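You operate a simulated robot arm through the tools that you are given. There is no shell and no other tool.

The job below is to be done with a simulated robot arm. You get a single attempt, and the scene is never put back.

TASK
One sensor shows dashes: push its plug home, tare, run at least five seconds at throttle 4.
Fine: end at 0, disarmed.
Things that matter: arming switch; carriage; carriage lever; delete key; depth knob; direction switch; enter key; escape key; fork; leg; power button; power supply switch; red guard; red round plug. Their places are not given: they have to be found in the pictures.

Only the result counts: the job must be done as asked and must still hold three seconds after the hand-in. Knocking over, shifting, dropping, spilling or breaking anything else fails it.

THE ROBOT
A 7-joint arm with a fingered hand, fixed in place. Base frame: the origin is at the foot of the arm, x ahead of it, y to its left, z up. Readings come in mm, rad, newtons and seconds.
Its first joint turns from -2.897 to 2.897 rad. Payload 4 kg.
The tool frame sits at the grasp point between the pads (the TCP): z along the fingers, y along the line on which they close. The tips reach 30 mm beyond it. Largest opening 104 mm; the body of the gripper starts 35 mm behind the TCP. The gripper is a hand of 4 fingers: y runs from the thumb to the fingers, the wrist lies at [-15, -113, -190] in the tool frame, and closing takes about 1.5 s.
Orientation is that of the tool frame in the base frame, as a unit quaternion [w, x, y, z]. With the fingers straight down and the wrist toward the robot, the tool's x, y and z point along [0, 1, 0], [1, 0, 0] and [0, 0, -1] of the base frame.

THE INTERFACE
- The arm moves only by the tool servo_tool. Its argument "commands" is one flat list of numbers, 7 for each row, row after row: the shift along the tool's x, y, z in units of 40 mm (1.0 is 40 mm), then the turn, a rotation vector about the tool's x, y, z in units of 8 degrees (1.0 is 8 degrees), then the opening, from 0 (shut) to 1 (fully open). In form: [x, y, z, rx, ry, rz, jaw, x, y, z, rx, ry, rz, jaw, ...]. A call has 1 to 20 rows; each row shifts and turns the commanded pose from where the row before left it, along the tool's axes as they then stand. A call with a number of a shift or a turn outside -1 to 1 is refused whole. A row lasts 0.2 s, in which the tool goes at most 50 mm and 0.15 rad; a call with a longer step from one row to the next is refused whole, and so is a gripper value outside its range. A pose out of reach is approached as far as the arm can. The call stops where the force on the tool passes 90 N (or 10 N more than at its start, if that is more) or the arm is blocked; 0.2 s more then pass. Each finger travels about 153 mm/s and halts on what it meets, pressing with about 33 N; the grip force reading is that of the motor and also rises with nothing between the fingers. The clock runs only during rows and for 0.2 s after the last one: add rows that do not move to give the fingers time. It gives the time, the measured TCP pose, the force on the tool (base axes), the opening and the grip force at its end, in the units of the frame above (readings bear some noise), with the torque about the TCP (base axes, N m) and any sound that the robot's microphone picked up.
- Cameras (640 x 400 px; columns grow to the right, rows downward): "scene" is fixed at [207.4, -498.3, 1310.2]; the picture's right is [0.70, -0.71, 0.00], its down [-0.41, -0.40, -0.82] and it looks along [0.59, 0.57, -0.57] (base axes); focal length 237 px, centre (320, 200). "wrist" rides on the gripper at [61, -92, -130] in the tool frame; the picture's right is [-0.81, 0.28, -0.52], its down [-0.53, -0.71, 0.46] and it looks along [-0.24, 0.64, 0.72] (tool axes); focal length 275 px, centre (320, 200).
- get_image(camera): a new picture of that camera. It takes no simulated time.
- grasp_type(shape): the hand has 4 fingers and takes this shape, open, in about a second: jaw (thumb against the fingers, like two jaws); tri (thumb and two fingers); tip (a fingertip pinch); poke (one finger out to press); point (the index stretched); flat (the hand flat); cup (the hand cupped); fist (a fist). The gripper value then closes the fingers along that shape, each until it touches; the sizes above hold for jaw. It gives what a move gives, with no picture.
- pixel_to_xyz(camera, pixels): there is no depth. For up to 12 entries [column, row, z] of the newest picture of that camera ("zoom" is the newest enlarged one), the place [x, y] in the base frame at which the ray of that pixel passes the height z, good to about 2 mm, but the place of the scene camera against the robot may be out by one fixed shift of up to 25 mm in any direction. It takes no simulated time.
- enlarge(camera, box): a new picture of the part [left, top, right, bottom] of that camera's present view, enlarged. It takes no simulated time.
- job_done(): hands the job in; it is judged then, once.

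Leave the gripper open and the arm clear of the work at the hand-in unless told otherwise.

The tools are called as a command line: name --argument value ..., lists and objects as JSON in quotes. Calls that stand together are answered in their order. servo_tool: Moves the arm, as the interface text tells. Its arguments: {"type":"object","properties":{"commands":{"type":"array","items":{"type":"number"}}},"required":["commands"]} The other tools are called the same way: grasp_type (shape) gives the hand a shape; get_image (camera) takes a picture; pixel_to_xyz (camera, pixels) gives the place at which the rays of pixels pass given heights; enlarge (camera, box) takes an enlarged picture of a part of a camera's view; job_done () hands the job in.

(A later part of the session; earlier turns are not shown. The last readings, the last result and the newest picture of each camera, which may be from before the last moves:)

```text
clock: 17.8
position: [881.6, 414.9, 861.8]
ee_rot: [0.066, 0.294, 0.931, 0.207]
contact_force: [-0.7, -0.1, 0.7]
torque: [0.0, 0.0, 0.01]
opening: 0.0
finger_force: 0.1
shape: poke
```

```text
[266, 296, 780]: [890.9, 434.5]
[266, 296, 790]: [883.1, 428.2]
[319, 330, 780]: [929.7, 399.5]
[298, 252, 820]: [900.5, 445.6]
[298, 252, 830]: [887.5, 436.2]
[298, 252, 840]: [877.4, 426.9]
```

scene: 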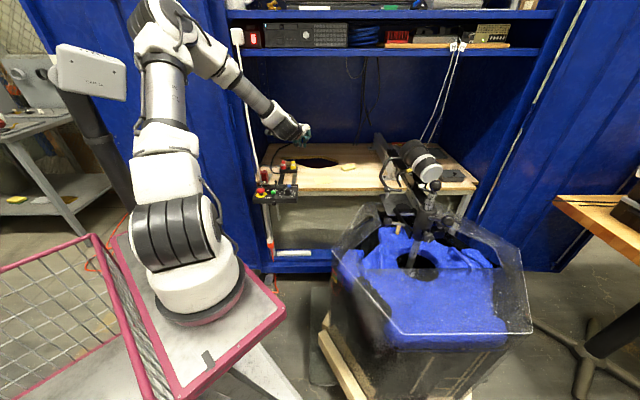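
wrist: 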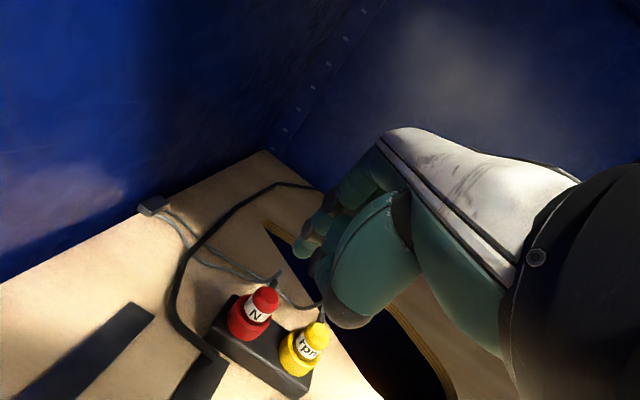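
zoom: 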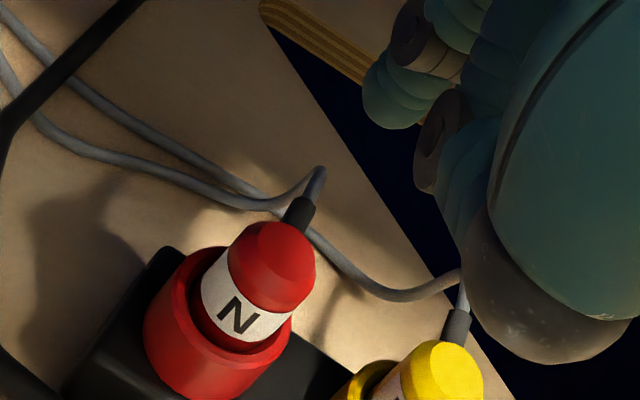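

The tip is predicted at (891,435,829), right above N's top (892,435,780). I'll descend 40 mm straight down.

servo_tool --commands '[0, -0.1057, 0.2265, 0, 0, 0, 1, 0, -0.1057, 0.2265, 0, 0, 0, 1, 0, -0.1057, 0.2265, 0, 0, 0, 1, 0, -0.1057, 0.2265, 0, 0, 0, 1]'

enlarge --camera "wrist" --box '[220, 200, 380, 300]'

enlarge --camera "scene" --box '[265, 135, 315, 185]'

```text
clock: 18.8
position: [883.5, 415.1, 822.5]
ee_rot: [0.065, 0.294, 0.931, 0.206]
contact_force: [0.8, -0.3, -0.1]
torque: [0.01, -0.01, 0.0]
opening: 0.3
finger_force: 0.2
shape: poke
```

```text
4.00 times, centred on (300, 250) of wrist
```

zoom: 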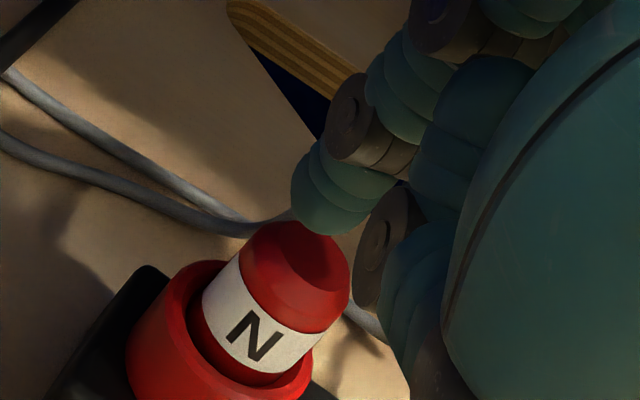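

```text
8.00 times, centred on (290, 160) of scene
```

zoom: 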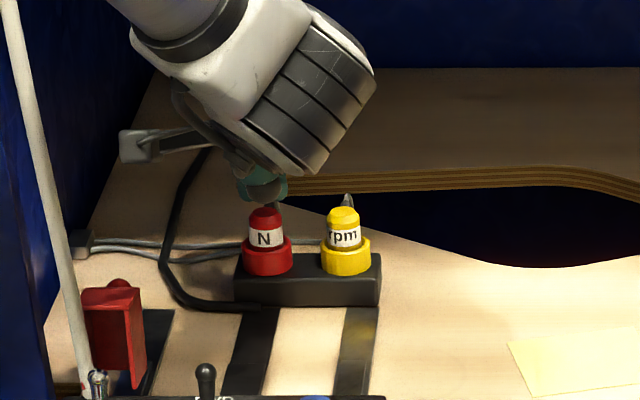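

The tip is just above the cap. A quick numeric check of the lateral offset before pressing.

pixel_to_xyz --camera "zoom" --pixels '[[266, 210, 760]]'

get_image --camera "wrist"

pixel_to_xyz --camera "wrist" --pixels '[[297, 262.5, 780], [301, 258.7, 785], [301, 258.7, 790], [301, 258.7, 795]]'

```text
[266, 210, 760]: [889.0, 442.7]
```

```text
taken
```

wrist: 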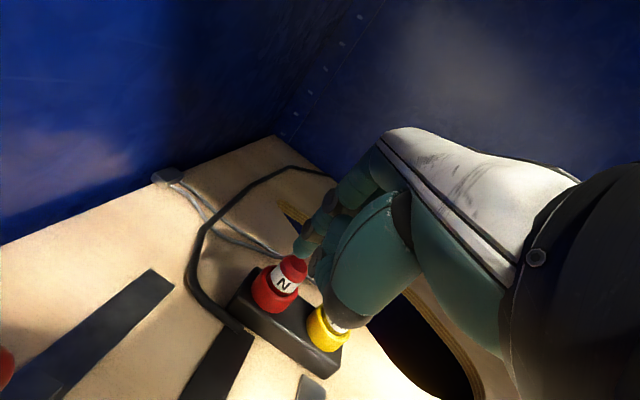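

```text
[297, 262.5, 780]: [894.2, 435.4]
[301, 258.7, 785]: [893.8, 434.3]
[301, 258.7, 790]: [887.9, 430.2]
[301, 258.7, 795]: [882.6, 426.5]
```

Lateral error is within a few millimetres, so I'll press down 15 mm in 3 mm steps and watch force and sound.

servo_tool --commands '[0, -0.0317, 0.068, 0, 0, 0, 1, 0, -0.0317, 0.068, 0, 0, 0, 1, 0, -0.0317, 0.068, 0, 0, 0, 1, 0, -0.0317, 0.068, 0, 0, 0, 1, 0, -0.0317, 0.068, 0, 0, 0, 1]'

enlarge --camera "wrist" --box '[220, 200, 380, 300]'

```text
clock: 20.0
position: [882.1, 415.0, 805.5]
ee_rot: [0.065, 0.294, 0.931, 0.206]
contact_force: [0.3, 0.5, 1.3]
torque: [-0.02, 0.02, 0.0]
opening: 0.3
finger_force: 0.0
shape: poke
```

```text
4.00 times, centred on (300, 250) of wrist
```

zoom: 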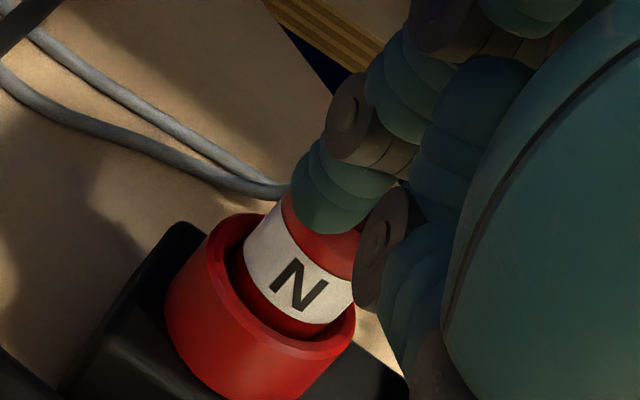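

Only about 1 N so far; the fingertip covers the cap. I'll keep pressing another 12 mm.

servo_tool --commands '[0, -0.0317, 0.068, 0, 0, 0, 1, 0, -0.0317, 0.068, 0, 0, 0, 1, 0, -0.0317, 0.068, 0, 0, 0, 1, 0, -0.0317, 0.068, 0, 0, 0, 1]'

enlarge --camera "wrist" --box '[220, 200, 380, 300]'

enlarge --camera "scene" --box '[265, 135, 315, 185]'

```text
clock: 21.0
position: [882.6, 416.2, 805.7]
ee_rot: [0.068, 0.294, 0.929, 0.213]
contact_force: [-11.7, -18.1, 74.1]
torque: [0.86, 0.08, 0.13]
opening: 0.0
finger_force: 0.0
shape: poke
heard: snap
```

```text
4.00 times, centred on (300, 250) of wrist
```

zoom: 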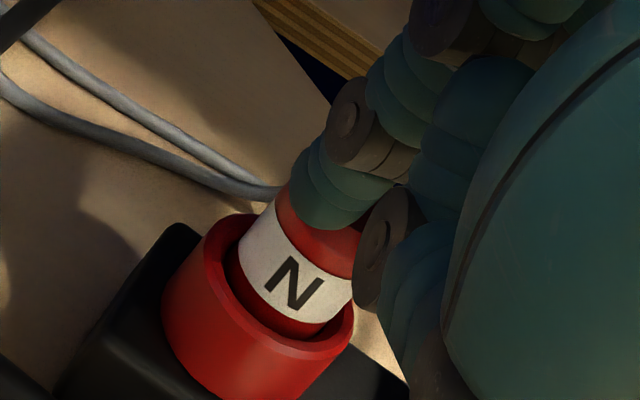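

```text
8.00 times, centred on (290, 160) of scene
```

zoom: 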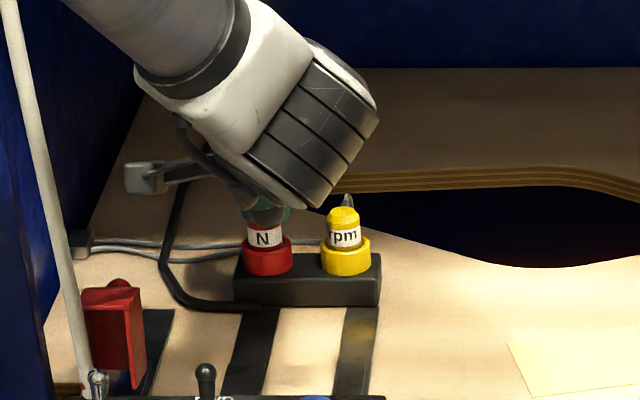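

I heard a snap at about 74 N, which should be the plug seating. I'll lift straight up and then check the display.

servo_tool --commands '[0, 0.106, -0.2265, 0, 0, 0, 1, 0, 0.2114, -0.453, 0, 0, 0, 1, 0, 0.317, -0.68, 0, 0, 0, 1, 0, 0.317, -0.68, 0, 0, 0, 1, 0, 0.317, -0.68, 0, 0, 0, 1]'

enlarge --camera "wrist" --box '[160, 260, 360, 385]'

enlarge --camera "scene" --box '[265, 135, 315, 185]'

```text
clock: 22.2
position: [882.8, 414.2, 914.8]
ee_rot: [0.064, 0.294, 0.931, 0.206]
contact_force: [0.9, 0.1, -0.8]
torque: [-0.01, -0.02, 0.0]
opening: 0.0
finger_force: 0.0
shape: poke
```

```text
3.20 times, centred on (260, 322) of wrist
```

zoom: 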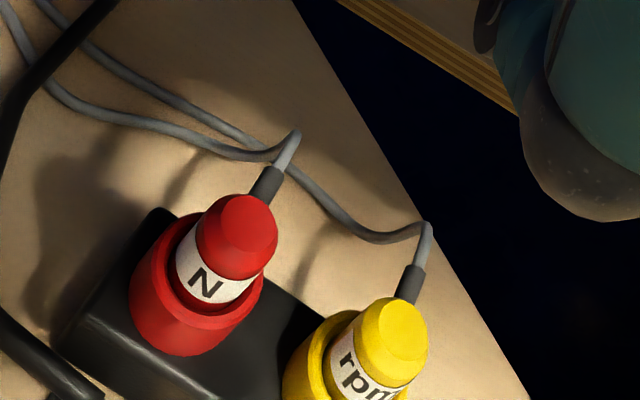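

```text
8.00 times, centred on (290, 160) of scene
```

zoom: 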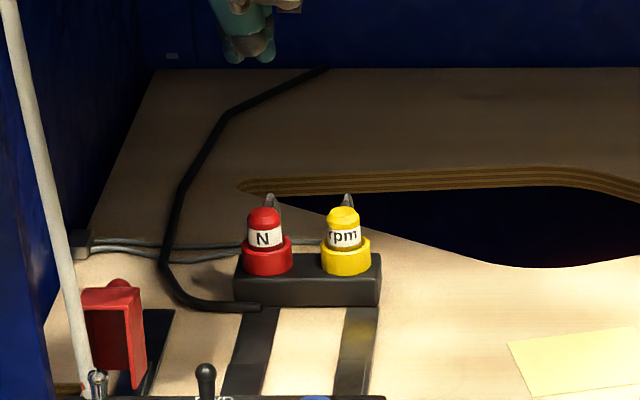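

I'll back out of the cabinet and go to a pose looking straight down at the panel (tool vertical, yaw ≈44°).

servo_tool --commands '[-0.1, -0.787, -0.556, 0, 0, 0, 1, -0.1, -0.787, -0.556, 0, 0, 0, 1, -0.1, -0.787, -0.556, 0, 0, 0, 1, -0.1, -0.787, -0.556, 0, 0, 0, 1, -0.1, -0.787, -0.556, 0, 0, 0, 1, -0.1, -0.787, -0.556, 0, 0, 0, 1, -0.1, -0.787, -0.556, 0, 0, 0, 1, -0.1, -0.787, -0.556, 0, 0, 0, 1, 0, 0, 0, 0.78, 0, 0, 1, 0, 0, 0, 0.78, 0, 0, 1, 0, 0, 0, 0.78, 0, 0, 1, 0, 0, 0, 0.78, 0, 0, 1, 0, 0, 0, 0, 0, 0.6875, 1, 0, 0, 0, 0, 0, 0.6875, 1, 0, 0, 0, 0, 0, 0, 1]'

get_image --camera "wrist"

enlarge --camera "wrist" --box '[60, 120, 300, 270]'

```text
clock: 25.4
position: [734.8, 149.1, 969.0]
ee_rot: [-0.001, 0.391, 0.92, 0.0]
contact_force: [0.6, -0.4, -0.6]
torque: [0.01, -0.01, -0.03]
opening: 0.0
finger_force: 0.0
shape: poke
```

```text
taken
```

wrist: 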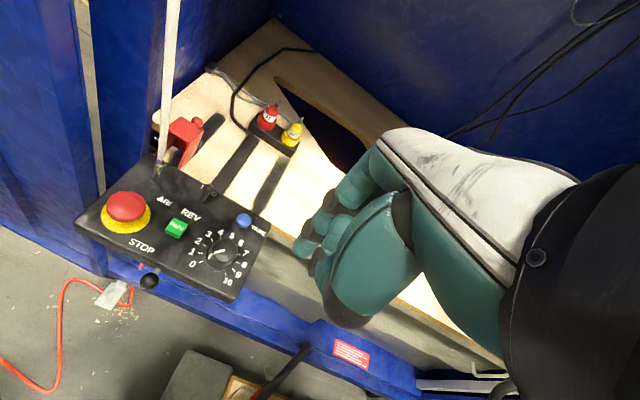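

```text
2.67 times, centred on (180, 195) of wrist
```

zoom: 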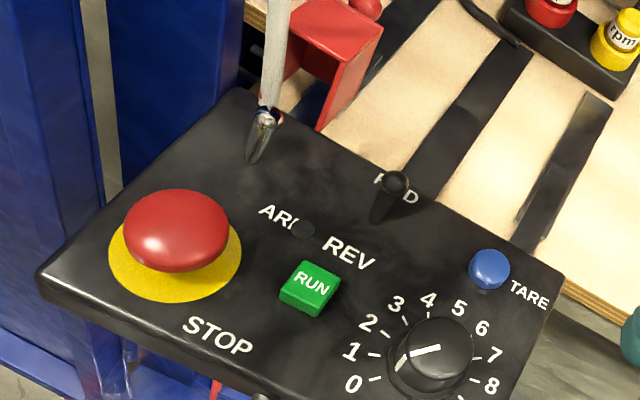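

This view is clear. I'll get rays for each control from this zoom: TARE (491,268), RUN (312,287), FWD tip (395,183), ARM tip (263,120), knob top (440,347), STOP (176,228).

pixel_to_xyz --camera "zoom" --pixels '[[491, 268, 740], [491, 268, 780], [312, 287, 740], [312, 287, 780], [395, 183, 740], [395, 183, 800], [440, 347, 740], [440, 347, 780], [263, 120, 740], [263, 120, 800], [176, 228, 740], [176, 228, 780]]'

enlarge --camera "wrist" --box '[130, 130, 210, 180]'

enlarge --camera "wrist" --box '[180, 210, 270, 290]'

```text
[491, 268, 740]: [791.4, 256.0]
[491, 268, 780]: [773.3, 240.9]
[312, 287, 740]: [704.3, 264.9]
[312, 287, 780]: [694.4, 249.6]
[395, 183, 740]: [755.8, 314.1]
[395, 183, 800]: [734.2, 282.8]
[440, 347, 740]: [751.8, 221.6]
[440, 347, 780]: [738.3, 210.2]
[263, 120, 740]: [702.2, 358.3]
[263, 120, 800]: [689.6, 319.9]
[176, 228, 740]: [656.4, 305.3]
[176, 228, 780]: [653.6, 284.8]
```

```text
8.00 times, centred on (170, 155) of wrist
```

zoom: 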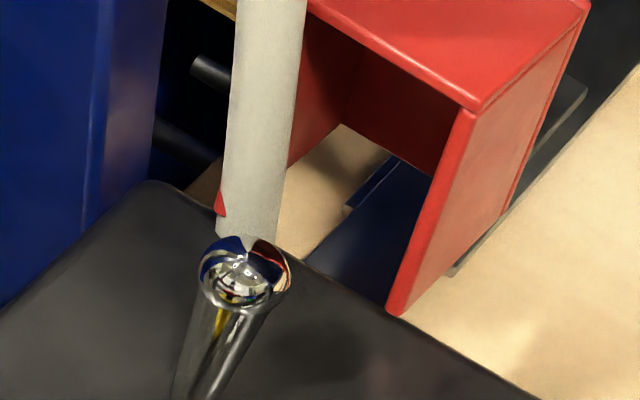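

```text
5.00 times, centred on (225, 250) of wrist
```

zoom: 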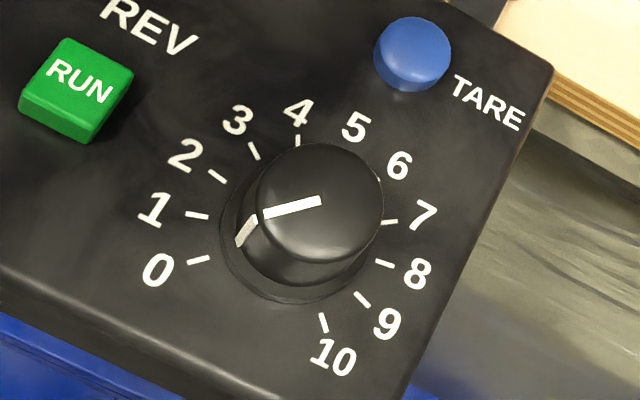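

The throttle is at 0. I'll check the toggle bases at panel level (~752 mm) against the tips to see which way each toggle leans: zoom out again to the panel.

enlarge --camera "wrist" --box '[60, 120, 300, 270]'

pixel_to_xyz --camera "zoom" --pixels '[[252, 160, 752], [376, 218, 752], [237, 90, 752], [560, 275, 752], [38, 280, 752], [395, 183, 779], [263, 120, 786], [403, 390, 752], [440, 375, 752], [300, 228, 752]]'

enlarge --camera "wrist" --box '[150, 170, 240, 230]'

```text
2.67 times, centred on (180, 195) of wrist
```

zoom: 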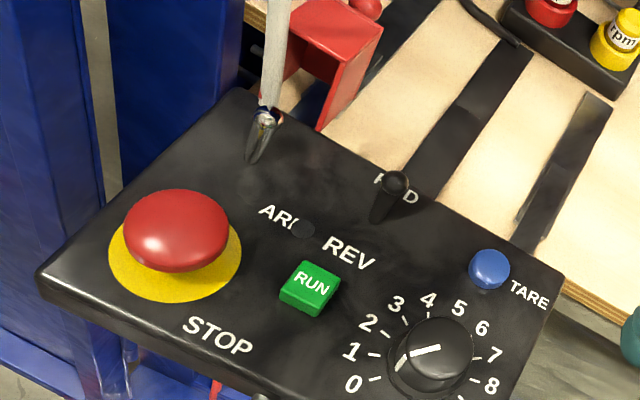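

```text
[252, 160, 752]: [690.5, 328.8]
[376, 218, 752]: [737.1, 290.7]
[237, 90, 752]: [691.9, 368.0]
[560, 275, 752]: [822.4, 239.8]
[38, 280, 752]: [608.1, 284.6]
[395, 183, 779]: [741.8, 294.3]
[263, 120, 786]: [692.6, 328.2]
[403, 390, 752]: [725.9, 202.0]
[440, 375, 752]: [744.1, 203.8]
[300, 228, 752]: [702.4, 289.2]
```

```text
6.67 times, centred on (195, 200) of wrist
```

zoom: 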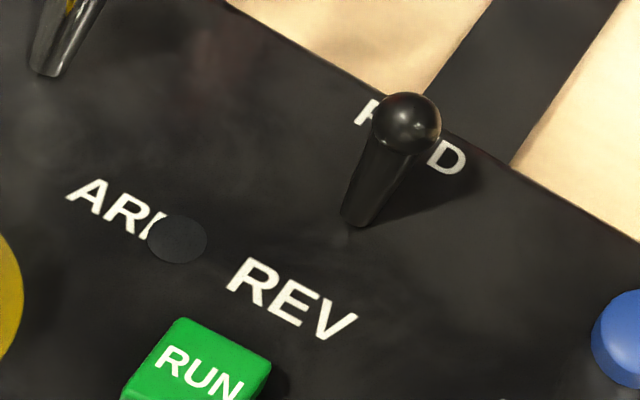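

Panel axes align with the cabinet (≈45°). Before pressing TARE I want to know the hand's poke geometry (thumb clearance), so I'll look at the hand from the scene camera.

enlarge --camera "scene" --box '[275, 110, 335, 170]'

get_image --camera "scene"

```text
6.67 times, centred on (305, 140) of scene
```

zoom: 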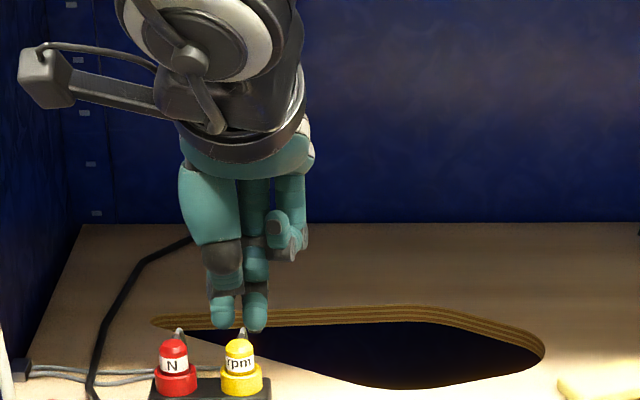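

```text
taken
```

scene: 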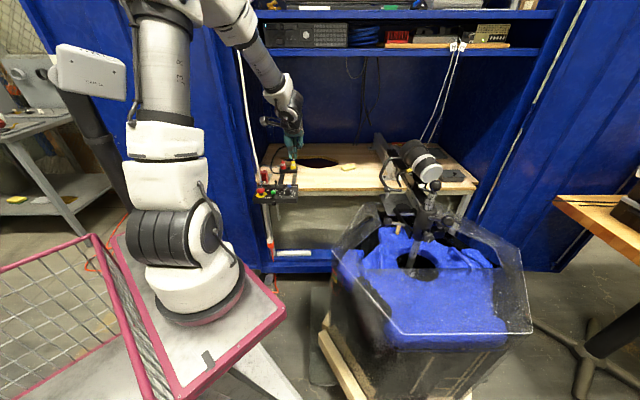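

The index fingertip leads with the thumb tip about 25 mm higher and behind it. To keep the thumb off the knob I'll press TARE with the wrist toward the robot (yaw ≈5°): rotate, then hover about 28 mm above TARE.

servo_tool --commands '[0, 0, 0, 0, 0, 0.975, 1, 0, 0, 0, 0, 0, 0.975, 1, 0, 0, 0, 0, 0, 0.975, 1, 0, 0, 0, 0, 0, 0.975, 1, 0, 0, 0, 0, 0, 0.975, 1, 0.45, 0.24, 0.695, 0, 0, 0, 1, 0.45, 0.24, 0.695, 0, 0, 0, 1, 0.45, 0.24, 0.695, 0, 0, 0, 1, 0.45, 0.24, 0.695, 0, 0, 0, 1, 0.45, 0.24, 0.695, 0, 0, 0, 1, 0, 0, 0, 0, 0, 0, 1]'

get_image --camera "wrist"

enlarge --camera "wrist" --box '[200, 190, 360, 290]'

enlarge --camera "scene" --box '[250, 140, 330, 220]'

```text
clock: 27.8
position: [775.2, 241.3, 831.3]
ee_rot: [-0.001, 0.675, 0.737, 0.001]
contact_force: [0.5, -0.7, 0.2]
torque: [0.0, 0.03, -0.01]
opening: 0.1
finger_force: 0.1
shape: poke
```

```text
taken
```

wrist: 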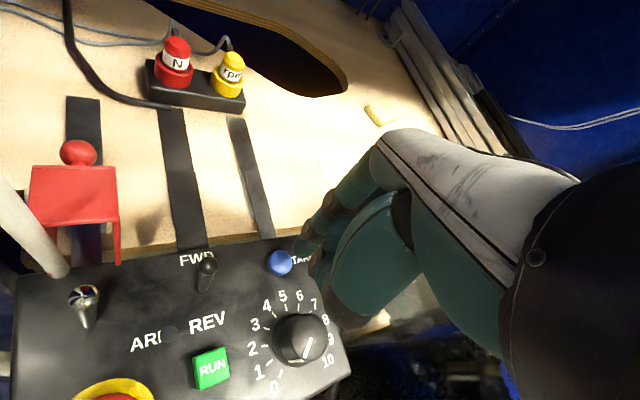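

```text
4.00 times, centred on (280, 240) of wrist
```

zoom: 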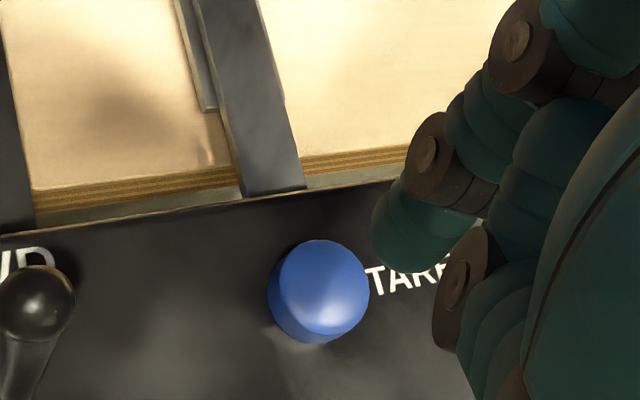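

```text
5.00 times, centred on (290, 180) of scene
```

zoom: 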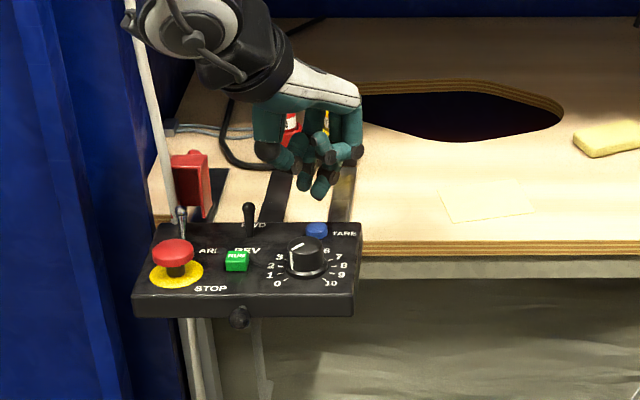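

I'll measure TARE and the tip in this picture, and triangulate the other controls from this closer view: knob top centre, RUN, FWD tip, ARM tip.

pixel_to_xyz --camera "wrist" --pixels '[[280.5, 260.7, 755], [280.5, 260.7, 763], [300, 257, 785], [300, 257, 792], [302, 336, 750], [302, 336, 790], [211, 367, 750], [211, 367, 770], [208, 266, 770], [208, 266, 790], [84, 296, 770], [84, 296, 790]]'

enlarge --camera "wrist" --box '[190, 260, 360, 400]'

enlarge --camera "wrist" --box '[10, 230, 240, 380]'

```text
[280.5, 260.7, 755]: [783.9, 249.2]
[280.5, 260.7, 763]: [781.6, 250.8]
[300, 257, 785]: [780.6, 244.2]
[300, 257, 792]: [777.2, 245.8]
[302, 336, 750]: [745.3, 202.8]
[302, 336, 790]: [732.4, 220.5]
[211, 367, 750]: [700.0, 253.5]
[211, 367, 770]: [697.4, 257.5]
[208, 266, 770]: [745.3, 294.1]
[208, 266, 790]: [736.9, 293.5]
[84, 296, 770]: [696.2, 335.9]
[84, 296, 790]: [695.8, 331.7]
```

```text
2.86 times, centred on (275, 330) of wrist
```

zoom: 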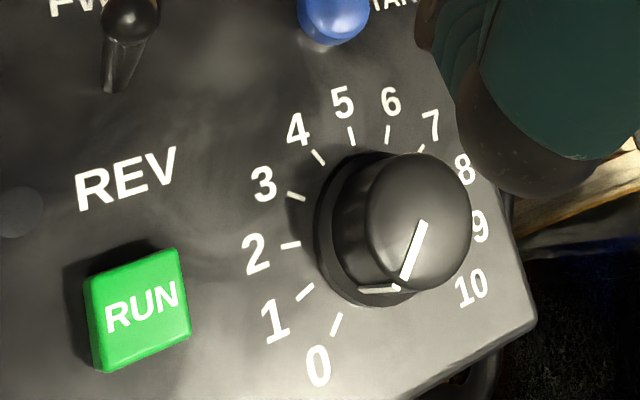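

```text
2.67 times, centred on (125, 305) of wrist
```

zoom: 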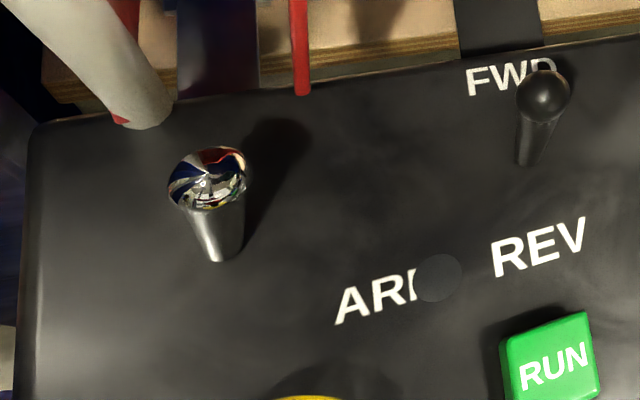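

TARE's top comes out at about (783.4,249.6,757). The tip is about 3 mm short of it, so I'll shift slightly, descend 28 mm and check.

pixel_to_xyz --camera "wrist" --pixels '[[309.3, 337, 750], [309.3, 337, 790], [87.5, 327, 750], [202.9, 290, 750], [154, 340, 750]]'

servo_tool --commands '[0.09, 0.0725, 0.25, 0, 0, 0, 1, 0, 0, 0.25, 0, 0, 0, 1, 0, 0, 0.2, 0, 0, 0, 1, 0, 0, 0, 0, 0, 0, 1]'

enlarge --camera "wrist" --box '[200, 190, 360, 290]'

enlarge --camera "scene" --box '[265, 150, 325, 210]'

```text
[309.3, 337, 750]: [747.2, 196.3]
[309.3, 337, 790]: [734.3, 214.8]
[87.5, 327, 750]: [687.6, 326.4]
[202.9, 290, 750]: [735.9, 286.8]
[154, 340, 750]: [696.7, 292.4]
```

```text
clock: 28.8
position: [777.8, 245.2, 802.7]
ee_rot: [0.0, 0.675, 0.737, 0.001]
contact_force: [0.0, -0.5, 0.0]
torque: [-0.01, 0.02, 0.02]
opening: 0.0
finger_force: 0.1
shape: poke
```

```text
4.00 times, centred on (280, 240) of wrist
```

zoom: 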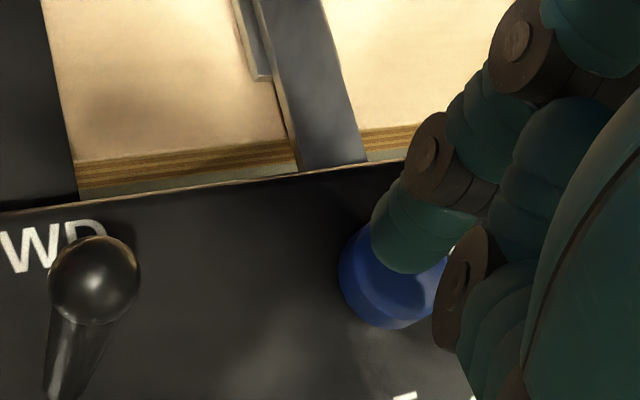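

```text
6.67 times, centred on (295, 180) of scene
```

zoom: 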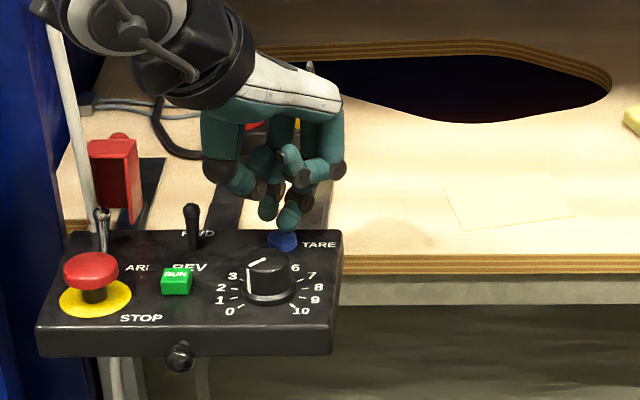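

The fingertip is right over TARE. I'll press down 10 mm in 2 mm steps.

servo_tool --commands '[0, 0, 0.05, 0, 0, 0, 1, 0, 0, 0.05, 0, 0, 0, 1, 0, 0, 0.05, 0, 0, 0, 1, 0, 0, 0.05, 0, 0, 0, 1, 0, 0, 0.05, 0, 0, 0, 1]'

enlarge --camera "wrist" --box '[200, 190, 360, 290]'

```text
clock: 30.0
position: [776.4, 245.9, 792.7]
ee_rot: [-0.001, 0.675, 0.738, 0.0]
contact_force: [-0.4, 0.3, 0.1]
torque: [0.0, 0.02, -0.02]
opening: 0.1
finger_force: 0.0
shape: poke
```

```text
4.00 times, centred on (280, 240) of wrist
```

zoom: 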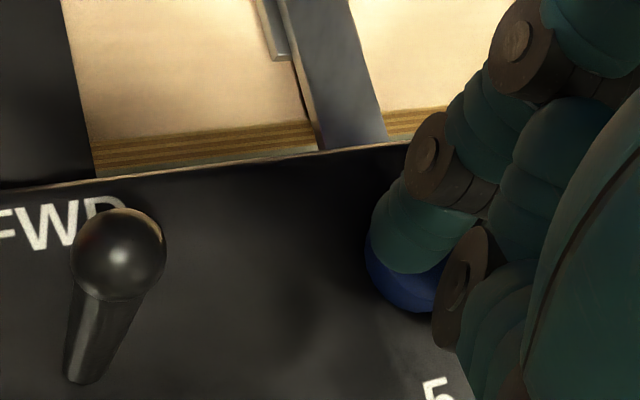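

No contact yet (the tip is a bit shorter than assumed). Another 8 mm in 2 mm steps.

servo_tool --commands '[0, 0, 0.05, 0, 0, 0, 1, 0, 0, 0.05, 0, 0, 0, 1, 0, 0, 0.05, 0, 0, 0, 1, 0, 0, 0.05, 0, 0, 0, 1]'

enlarge --camera "wrist" --box '[200, 190, 360, 290]'

```text
clock: 31.0
position: [776.9, 245.9, 785.9]
ee_rot: [0.0, 0.676, 0.737, 0.001]
contact_force: [-3.8, -0.2, 13.1]
torque: [0.05, 0.08, 0.02]
opening: 0.3
finger_force: 0.0
shape: poke
heard: click
```

```text
4.00 times, centred on (280, 240) of wrist
```

zoom: 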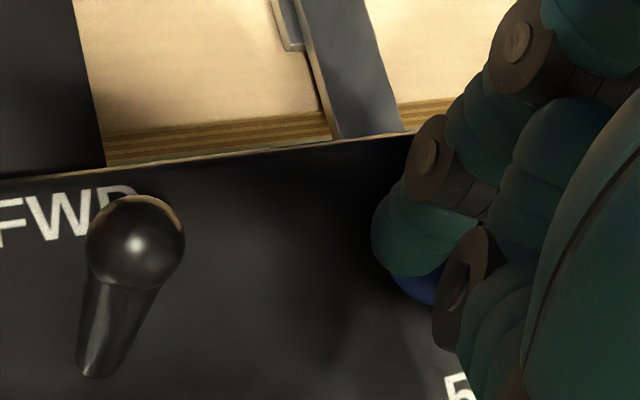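

I heard a click, so TARE is pressed (contact at TCP z≈788, so the tip is ≈31 mm beyond the TCP). I'll lift and go back to the display-viewing pose.

servo_tool --commands '[0, 0, -0.8, 0, 0, 0, 1, 0, 0, -0.8, 0, 0, 0, 1, 0, 0, -0.5, 0, 0, -0.946, 1, 0, 0, -0.5, 0, 0, -0.946, 1, 0, 0, -0.5, 0, 0, -0.946, 1, 0, 0, -0.5, 0, 0, -0.946, 1, 0, 0, -0.5, 0, 0, -0.946, 1, 0, 0, -0.5, 0, 0, -0.946, 1, 0, 0, -0.5, 0, 0, -0.946, 1, -0.054, -0.695, -0.725, 0, 0, 0, 1, -0.054, -0.695, -0.725, 0, 0, 0, 1, -0.054, -0.695, -0.725, 0, 0, 0, 1, -0.054, -0.695, -0.725, 0, 0, 0, 1, -0.054, -0.695, -0.725, 0, 0, 0, 1, -0.054, -0.695, -0.725, 0, 0, 0, 1, -0.054, -0.695, -0.725, 0, 0, 0, 1, -0.054, -0.695, -0.725, 0, 0, 0, 1, -0.054, -0.695, -0.725, 0, 0, 0, 1, -0.054, -0.695, -0.725, 0, 0, 0, 1]'

servo_tool --commands '[0, 0, 0, -1, 0, 0, 1, 0, 0, 0, -1, 0, 0, 1, 0, 0, 0, -1, 0, 0, 1, 0, 0, 0, -1, 0, 0, 1, 0, 0, 0, -1, 0, 0, 1, 0, 0, 0, -1, 0, 0, 1, 0, 0, 0, 0, 0, 0, 1]'

get_image --camera "wrist"

enlarge --camera "wrist" --box '[330, 20, 590, 180]'

```text
clock: 35.0
position: [648.4, -0.8, 1278.3]
ee_rot: [-0.001, 0.275, 0.961, 0.0]
contact_force: [0.7, 0.8, 0.1]
torque: [-0.01, 0.02, -0.01]
opening: 0.0
finger_force: 0.1
shape: poke
```

```text
clock: 36.6
position: [648.9, -2.0, 1277.7]
ee_rot: [0.112, 0.252, 0.878, 0.391]
contact_force: [-0.8, 0.0, 0.5]
torque: [-0.01, -0.03, 0.02]
opening: 0.1
finger_force: 0.0
shape: poke
```

```text
taken
```

wrist: 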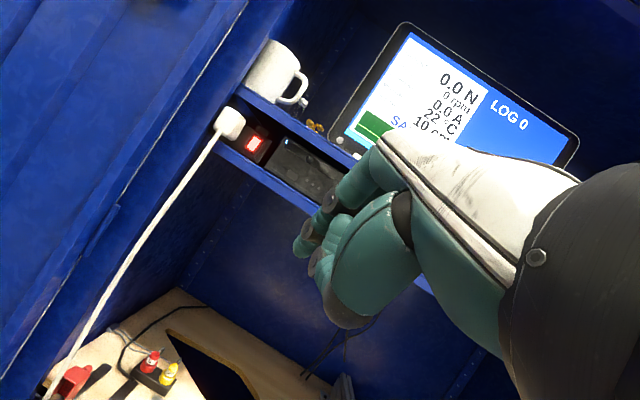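

```text
2.46 times, centred on (460, 100) of wrist
```

zoom: 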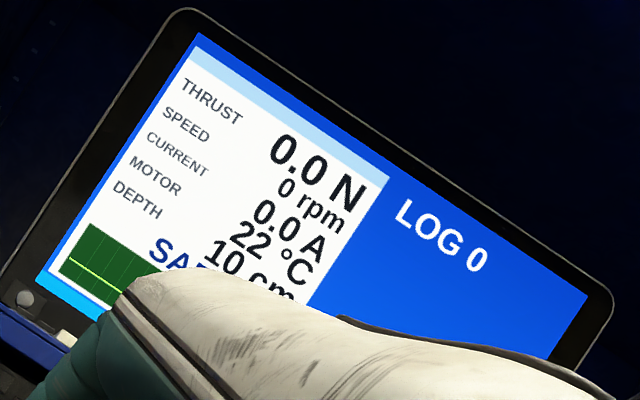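

The display now shows 0.0 N and "SAFE": the plug is home, the tare is done and it's disarmed. Next is the arming switch. The "point" shape has a longer, straighter finger (tip roughly 70 mm beyond the TCP), which suits the toggles and RUN. I'll switch to it here and lower the pitch.

grasp_type --shape "point"

servo_tool --commands '[0, 0, 0, 1, 0, 0, 0, 0, 0, 0, 1, 0, 0, 0, 0, 0, 0, 1, 0, 0, 0, 0, 0, 0, 1, 0, 0, 0, 0, 0, 0, 1, 0, 0, 0, 0, 0, 0, 1, 0, 0, 0, 0, 0, 0, 0, 0, 0.8125, 0, 0, 0, 0, 0, 0, 0.8125, 0]'

get_image --camera "wrist"

enlarge --camera "scene" --box '[250, 0, 370, 80]'

```text
clock: 37.5
position: [647.9, -1.6, 1278.0]
ee_rot: [0.112, 0.252, 0.878, 0.391]
contact_force: [0.4, -0.2, 0.2]
torque: [-0.03, 0.0, 0.0]
opening: 0.0
finger_force: 0.2
shape: point
```

```text
clock: 39.3
position: [647.7, -2.1, 1277.2]
ee_rot: [0.0, 0.384, 0.923, 0.001]
contact_force: [-0.3, 0.7, -0.4]
torque: [-0.01, 0.02, 0.02]
opening: 0.0
finger_force: 0.1
shape: point
```

```text
taken
```

wrist: 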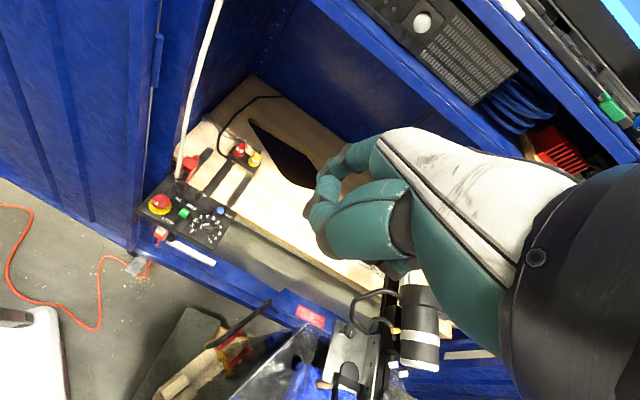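

```text
5.00 times, centred on (310, 40) of scene
```

zoom: 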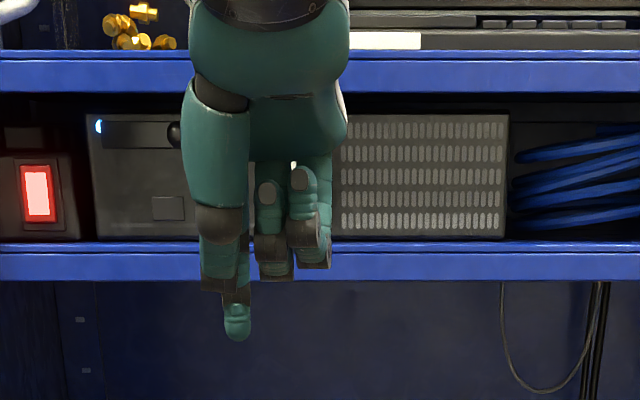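

I'll enlarge the wrist view around the index tip to locate it.

enlarge --camera "wrist" --box '[270, 130, 400, 260]'

```text
3.08 times, centred on (335, 195) of wrist
```

zoom: 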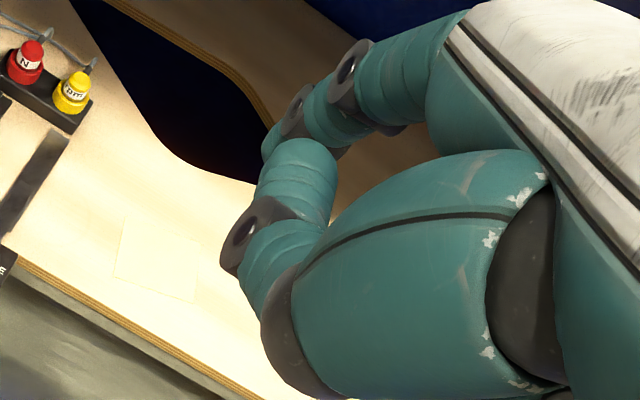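

The point fingertip is hidden from the wrist camera but visible to the scene camera, so I need the scene camera's fixed shift. I'll query rays for known references: TARE (289.2,185.8), poke tip earlier (295.25,159.5), point tip now (293.4,67.6) and at the start (214,121).

pixel_to_xyz --camera "scene" --pixels '[[289.2, 185.8, 737], [295.25, 159.5, 918], [295.25, 159.5, 910], [293.4, 67.6, 1180], [293.4, 67.6, 1190], [293.4, 67.6, 1200], [214, 121, 1000], [214, 121, 1010], [214, 121, 1020]]'

enlarge --camera "scene" --box '[275, 40, 315, 80]'

```text
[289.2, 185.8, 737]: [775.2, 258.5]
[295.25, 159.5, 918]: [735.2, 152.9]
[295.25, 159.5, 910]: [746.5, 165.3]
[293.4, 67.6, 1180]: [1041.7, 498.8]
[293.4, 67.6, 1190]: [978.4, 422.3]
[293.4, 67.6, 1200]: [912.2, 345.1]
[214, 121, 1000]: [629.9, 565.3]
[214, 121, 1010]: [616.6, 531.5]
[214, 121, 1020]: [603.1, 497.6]
```

```text
10.00 times, centred on (295, 60) of scene
```

zoom: 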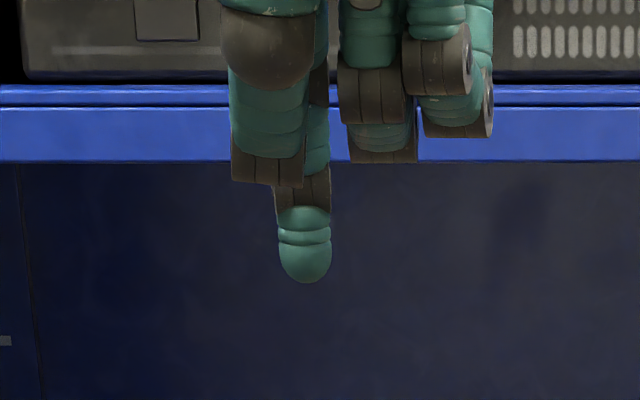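

I now have the tool-frame geometry: the point tip is at about (16, 62, 21), nearly vertical, with the other fingers about 26 mm higher. I'll move to a hover over the arming toggle's front side, staying clear of the cord.

servo_tool --commands '[0.359, 0.354, 0.8, 0, 0, 0, 0, 0.359, 0.354, 0.8, 0, 0, 0, 0, 0.359, 0.354, 0.8, 0, 0, 0, 0, 0.359, 0.354, 0.8, 0, 0, 0, 0, 0.359, 0.354, 0.8, 0, 0, 0, 0, 0.359, 0.354, 0.8, 0, 0, 0, 0, 0.359, 0.354, 0.8, 0, 0, 0, 0, 0.359, 0.354, 0.8, 0, 0, 0, 0, 0.359, 0.354, 0.8, 0, 0, 0, 0, 0.359, 0.354, 0.8, 0, 0, 0, 0, 0.359, 0.354, 0.8, 0, 0, 0, 0, 0.359, 0.354, 0.8, 0, 0, 0, 0, 0.359, 0.354, 0.8, 0, 0, 0, 0, 0, 0, 0, 0, 0, 0, 0]'

get_image --camera "wrist"

enlarge --camera "scene" --box '[240, 145, 310, 215]'

```text
clock: 42.3
position: [657.0, 254.5, 869.2]
ee_rot: [-0.001, 0.395, 0.919, 0.008]
contact_force: [0.4, -0.9, 0.4]
torque: [0.02, 0.01, 0.01]
opening: 0.1
finger_force: 0.1
shape: point
```

```text
taken
```

wrist: 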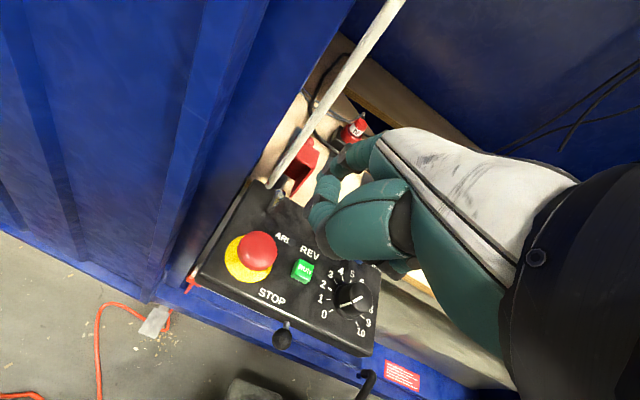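

```text
5.71 times, centred on (275, 180) of scene
```

zoom: 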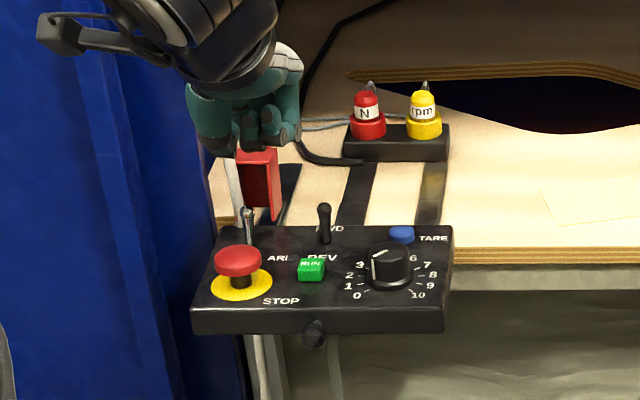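

The arm stopped near its inner limit at (657,254,869). Now I'll move the fingertip behind the toggle at height (tip ≈848): +36 mm along the cabinet axis and 15 mm left, then look.

servo_tool --commands '[0.1825, 0.45, 0, 0, 0, 0, 0, 0.1825, 0.45, 0, 0, 0, 0, 0, 0, 0, 0, 0, 0, 0, 0]'

get_image --camera "wrist"

enlarge --camera "wrist" --box '[230, 130, 390, 260]'

enlarge --camera "scene" --box '[240, 145, 310, 215]'

```text
clock: 43.3
position: [694.4, 268.1, 872.0]
ee_rot: [0.001, 0.42, 0.907, 0.011]
contact_force: [1.2, -0.6, -0.4]
torque: [0.03, -0.01, -0.01]
opening: 0.0
finger_force: 0.0
shape: point
stopped in row 3: the arm was blocked; the commanded pose is now the measured one
```

```text
taken
```

wrist: 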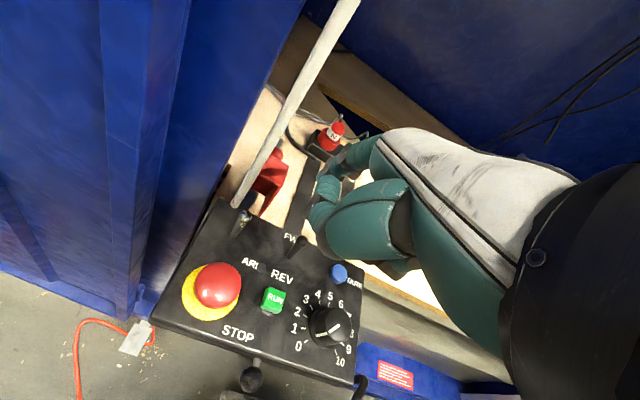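

```text
3.08 times, centred on (310, 195) of wrist
```

zoom: 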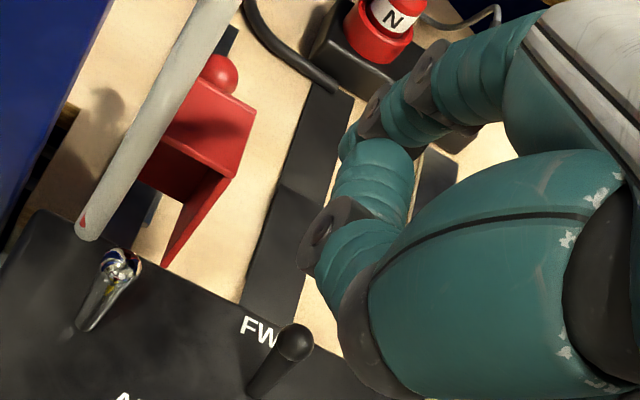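

```text
5.71 times, centred on (275, 180) of scene
```

zoom: 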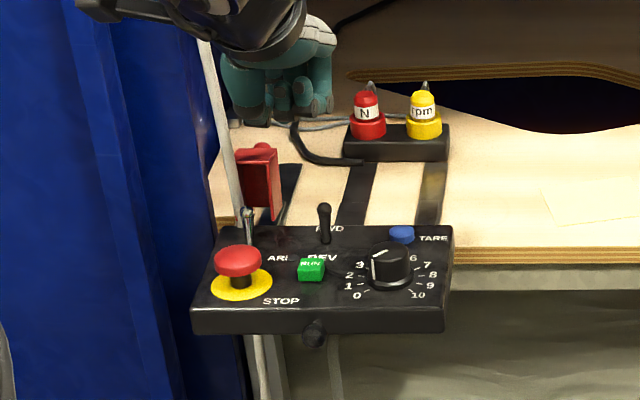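

The arm reports being blocked with hardly any force at the tool, so some link may be touching the door or cord. I'll look at the whole scene before doing anything else.

get_image --camera "scene"

enlarge --camera "scene" --box '[100, 0, 320, 200]'

```text
taken
```

scene: 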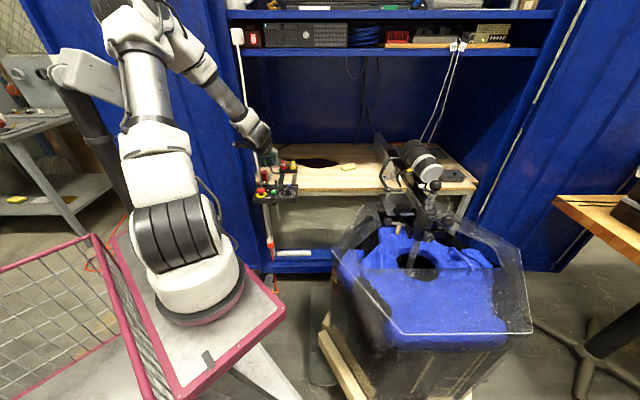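

```text
2.00 times, centred on (210, 100) of scene
```

zoom: 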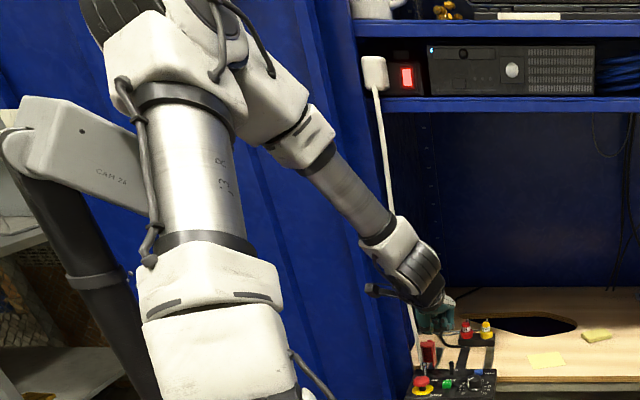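

I want to know where the door leaf and cord really are. I'll query the door's bottom edge (floor z≈85) in the wrist picture and cord points.

pixel_to_xyz --camera "wrist" --pixels '[[5, 268, 85], [60, 290, 85], [120, 315, 85], [150, 315, 85], [238, 205, 755], [238, 205, 780], [295, 100, 850], [295, 100, 900], [345, 10, 900], [345, 10, 1000]]'

pixel_to_xyz --camera "scene" --pixels '[[262, 272, 70], [240, 60, 1200], [240, 60, 1250], [245, 100, 1100], [245, 100, 1050], [258, 165, 800], [258, 165, 850]]'

enlarge --camera "scene" --box '[215, 60, 295, 160]'

```text
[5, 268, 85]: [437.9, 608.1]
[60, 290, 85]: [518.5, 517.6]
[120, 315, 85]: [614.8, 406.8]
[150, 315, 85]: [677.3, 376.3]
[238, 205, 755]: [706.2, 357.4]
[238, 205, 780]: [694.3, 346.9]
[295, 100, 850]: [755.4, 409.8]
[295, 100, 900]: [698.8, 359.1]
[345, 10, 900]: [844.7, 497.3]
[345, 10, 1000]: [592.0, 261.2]
```

```text
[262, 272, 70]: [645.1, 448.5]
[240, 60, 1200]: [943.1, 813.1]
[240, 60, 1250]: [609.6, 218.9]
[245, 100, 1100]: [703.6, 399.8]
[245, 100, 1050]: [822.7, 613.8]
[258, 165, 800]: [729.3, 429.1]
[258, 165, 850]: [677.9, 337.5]
```

```text
4.00 times, centred on (255, 110) of scene
```

zoom: 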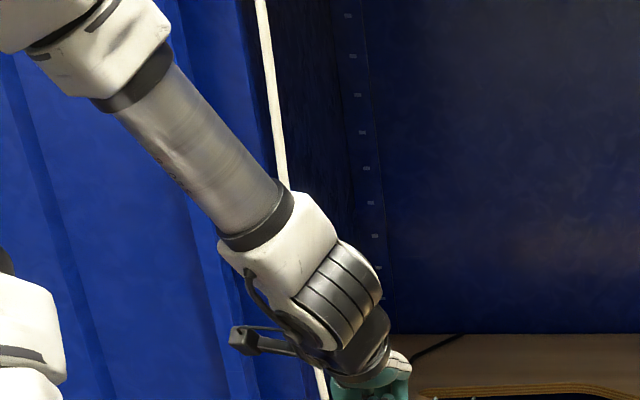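

The door is folded flat (n≈720–740), so it isn't the obstacle, and the cord is vertical near (700,360). The block is probably a wrist joint limit at this yaw. I'll turn the hand toward the arm's own direction (yaw ≈20°) and then shift left over the toggle.

servo_tool --commands '[0, 0, 0, 0, 0, 0.846, 0, 0, 0, 0, 0, 0, 0.846, 0, 0, 0, 0, 0, 0, 0.846, 0, 0, 0, 0, 0, 0, 0, 0]'

servo_tool --commands '[0.425, -0.203, 0, 0, 0, 0, 0, 0.425, -0.203, 0, 0, 0, 0, 0, 0.425, -0.203, 0, 0, 0, 0, 0, 0, 0, 0, 0, 0, 0, 0]'

get_image --camera "wrist"

enlarge --camera "wrist" --box '[230, 130, 390, 260]'

enlarge --camera "scene" --box '[240, 145, 310, 215]'

```text
clock: 44.1
position: [751.7, 192.2, 879.7]
ee_rot: [-0.003, 0.624, 0.781, 0.019]
contact_force: [-0.7, -0.4, -1.2]
torque: [0.0, 0.03, 0.02]
opening: 0.1
finger_force: 0.0
shape: point
stopped in row 3: the arm was blocked; the commanded pose is now the measured one
```

```text
clock: 44.8
position: [773.8, 147.1, 885.5]
ee_rot: [-0.005, 0.691, 0.723, 0.025]
contact_force: [0.1, -0.5, -0.9]
torque: [-0.02, 0.0, 0.0]
opening: 0.0
finger_force: 0.1
shape: point
stopped in row 3: the arm was blocked; the commanded pose is now the measured one
```

```text
taken
```

wrist: 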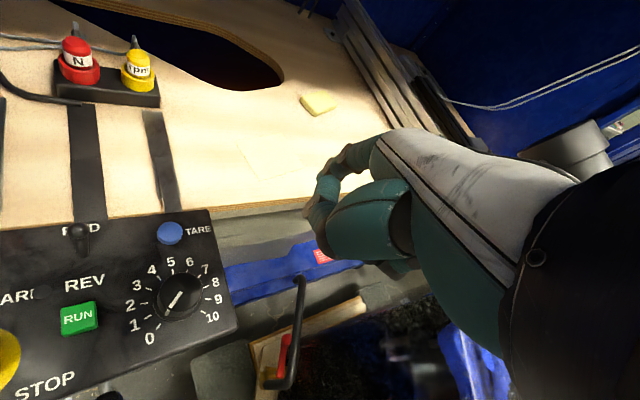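

```text
3.08 times, centred on (310, 195) of wrist
```

zoom: 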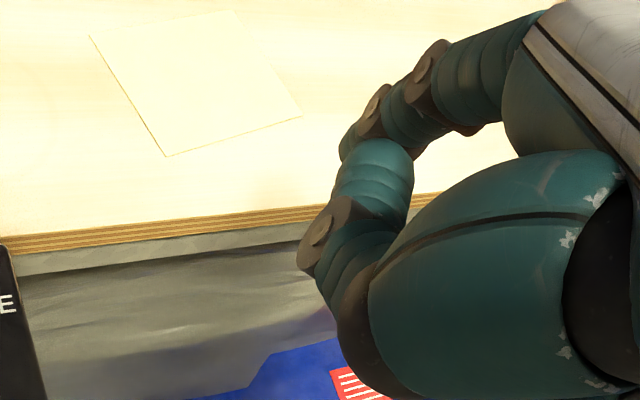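

```text
5.71 times, centred on (275, 180) of scene
```

zoom: 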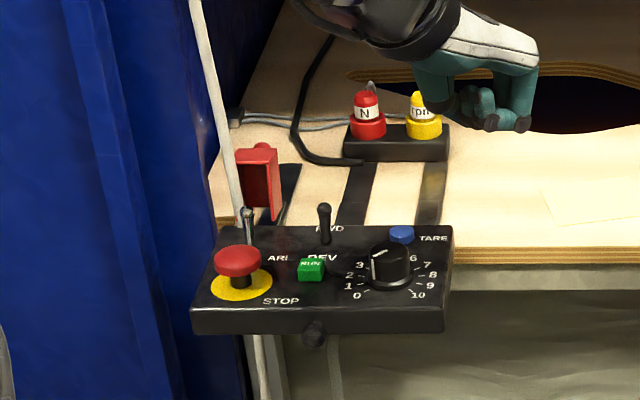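

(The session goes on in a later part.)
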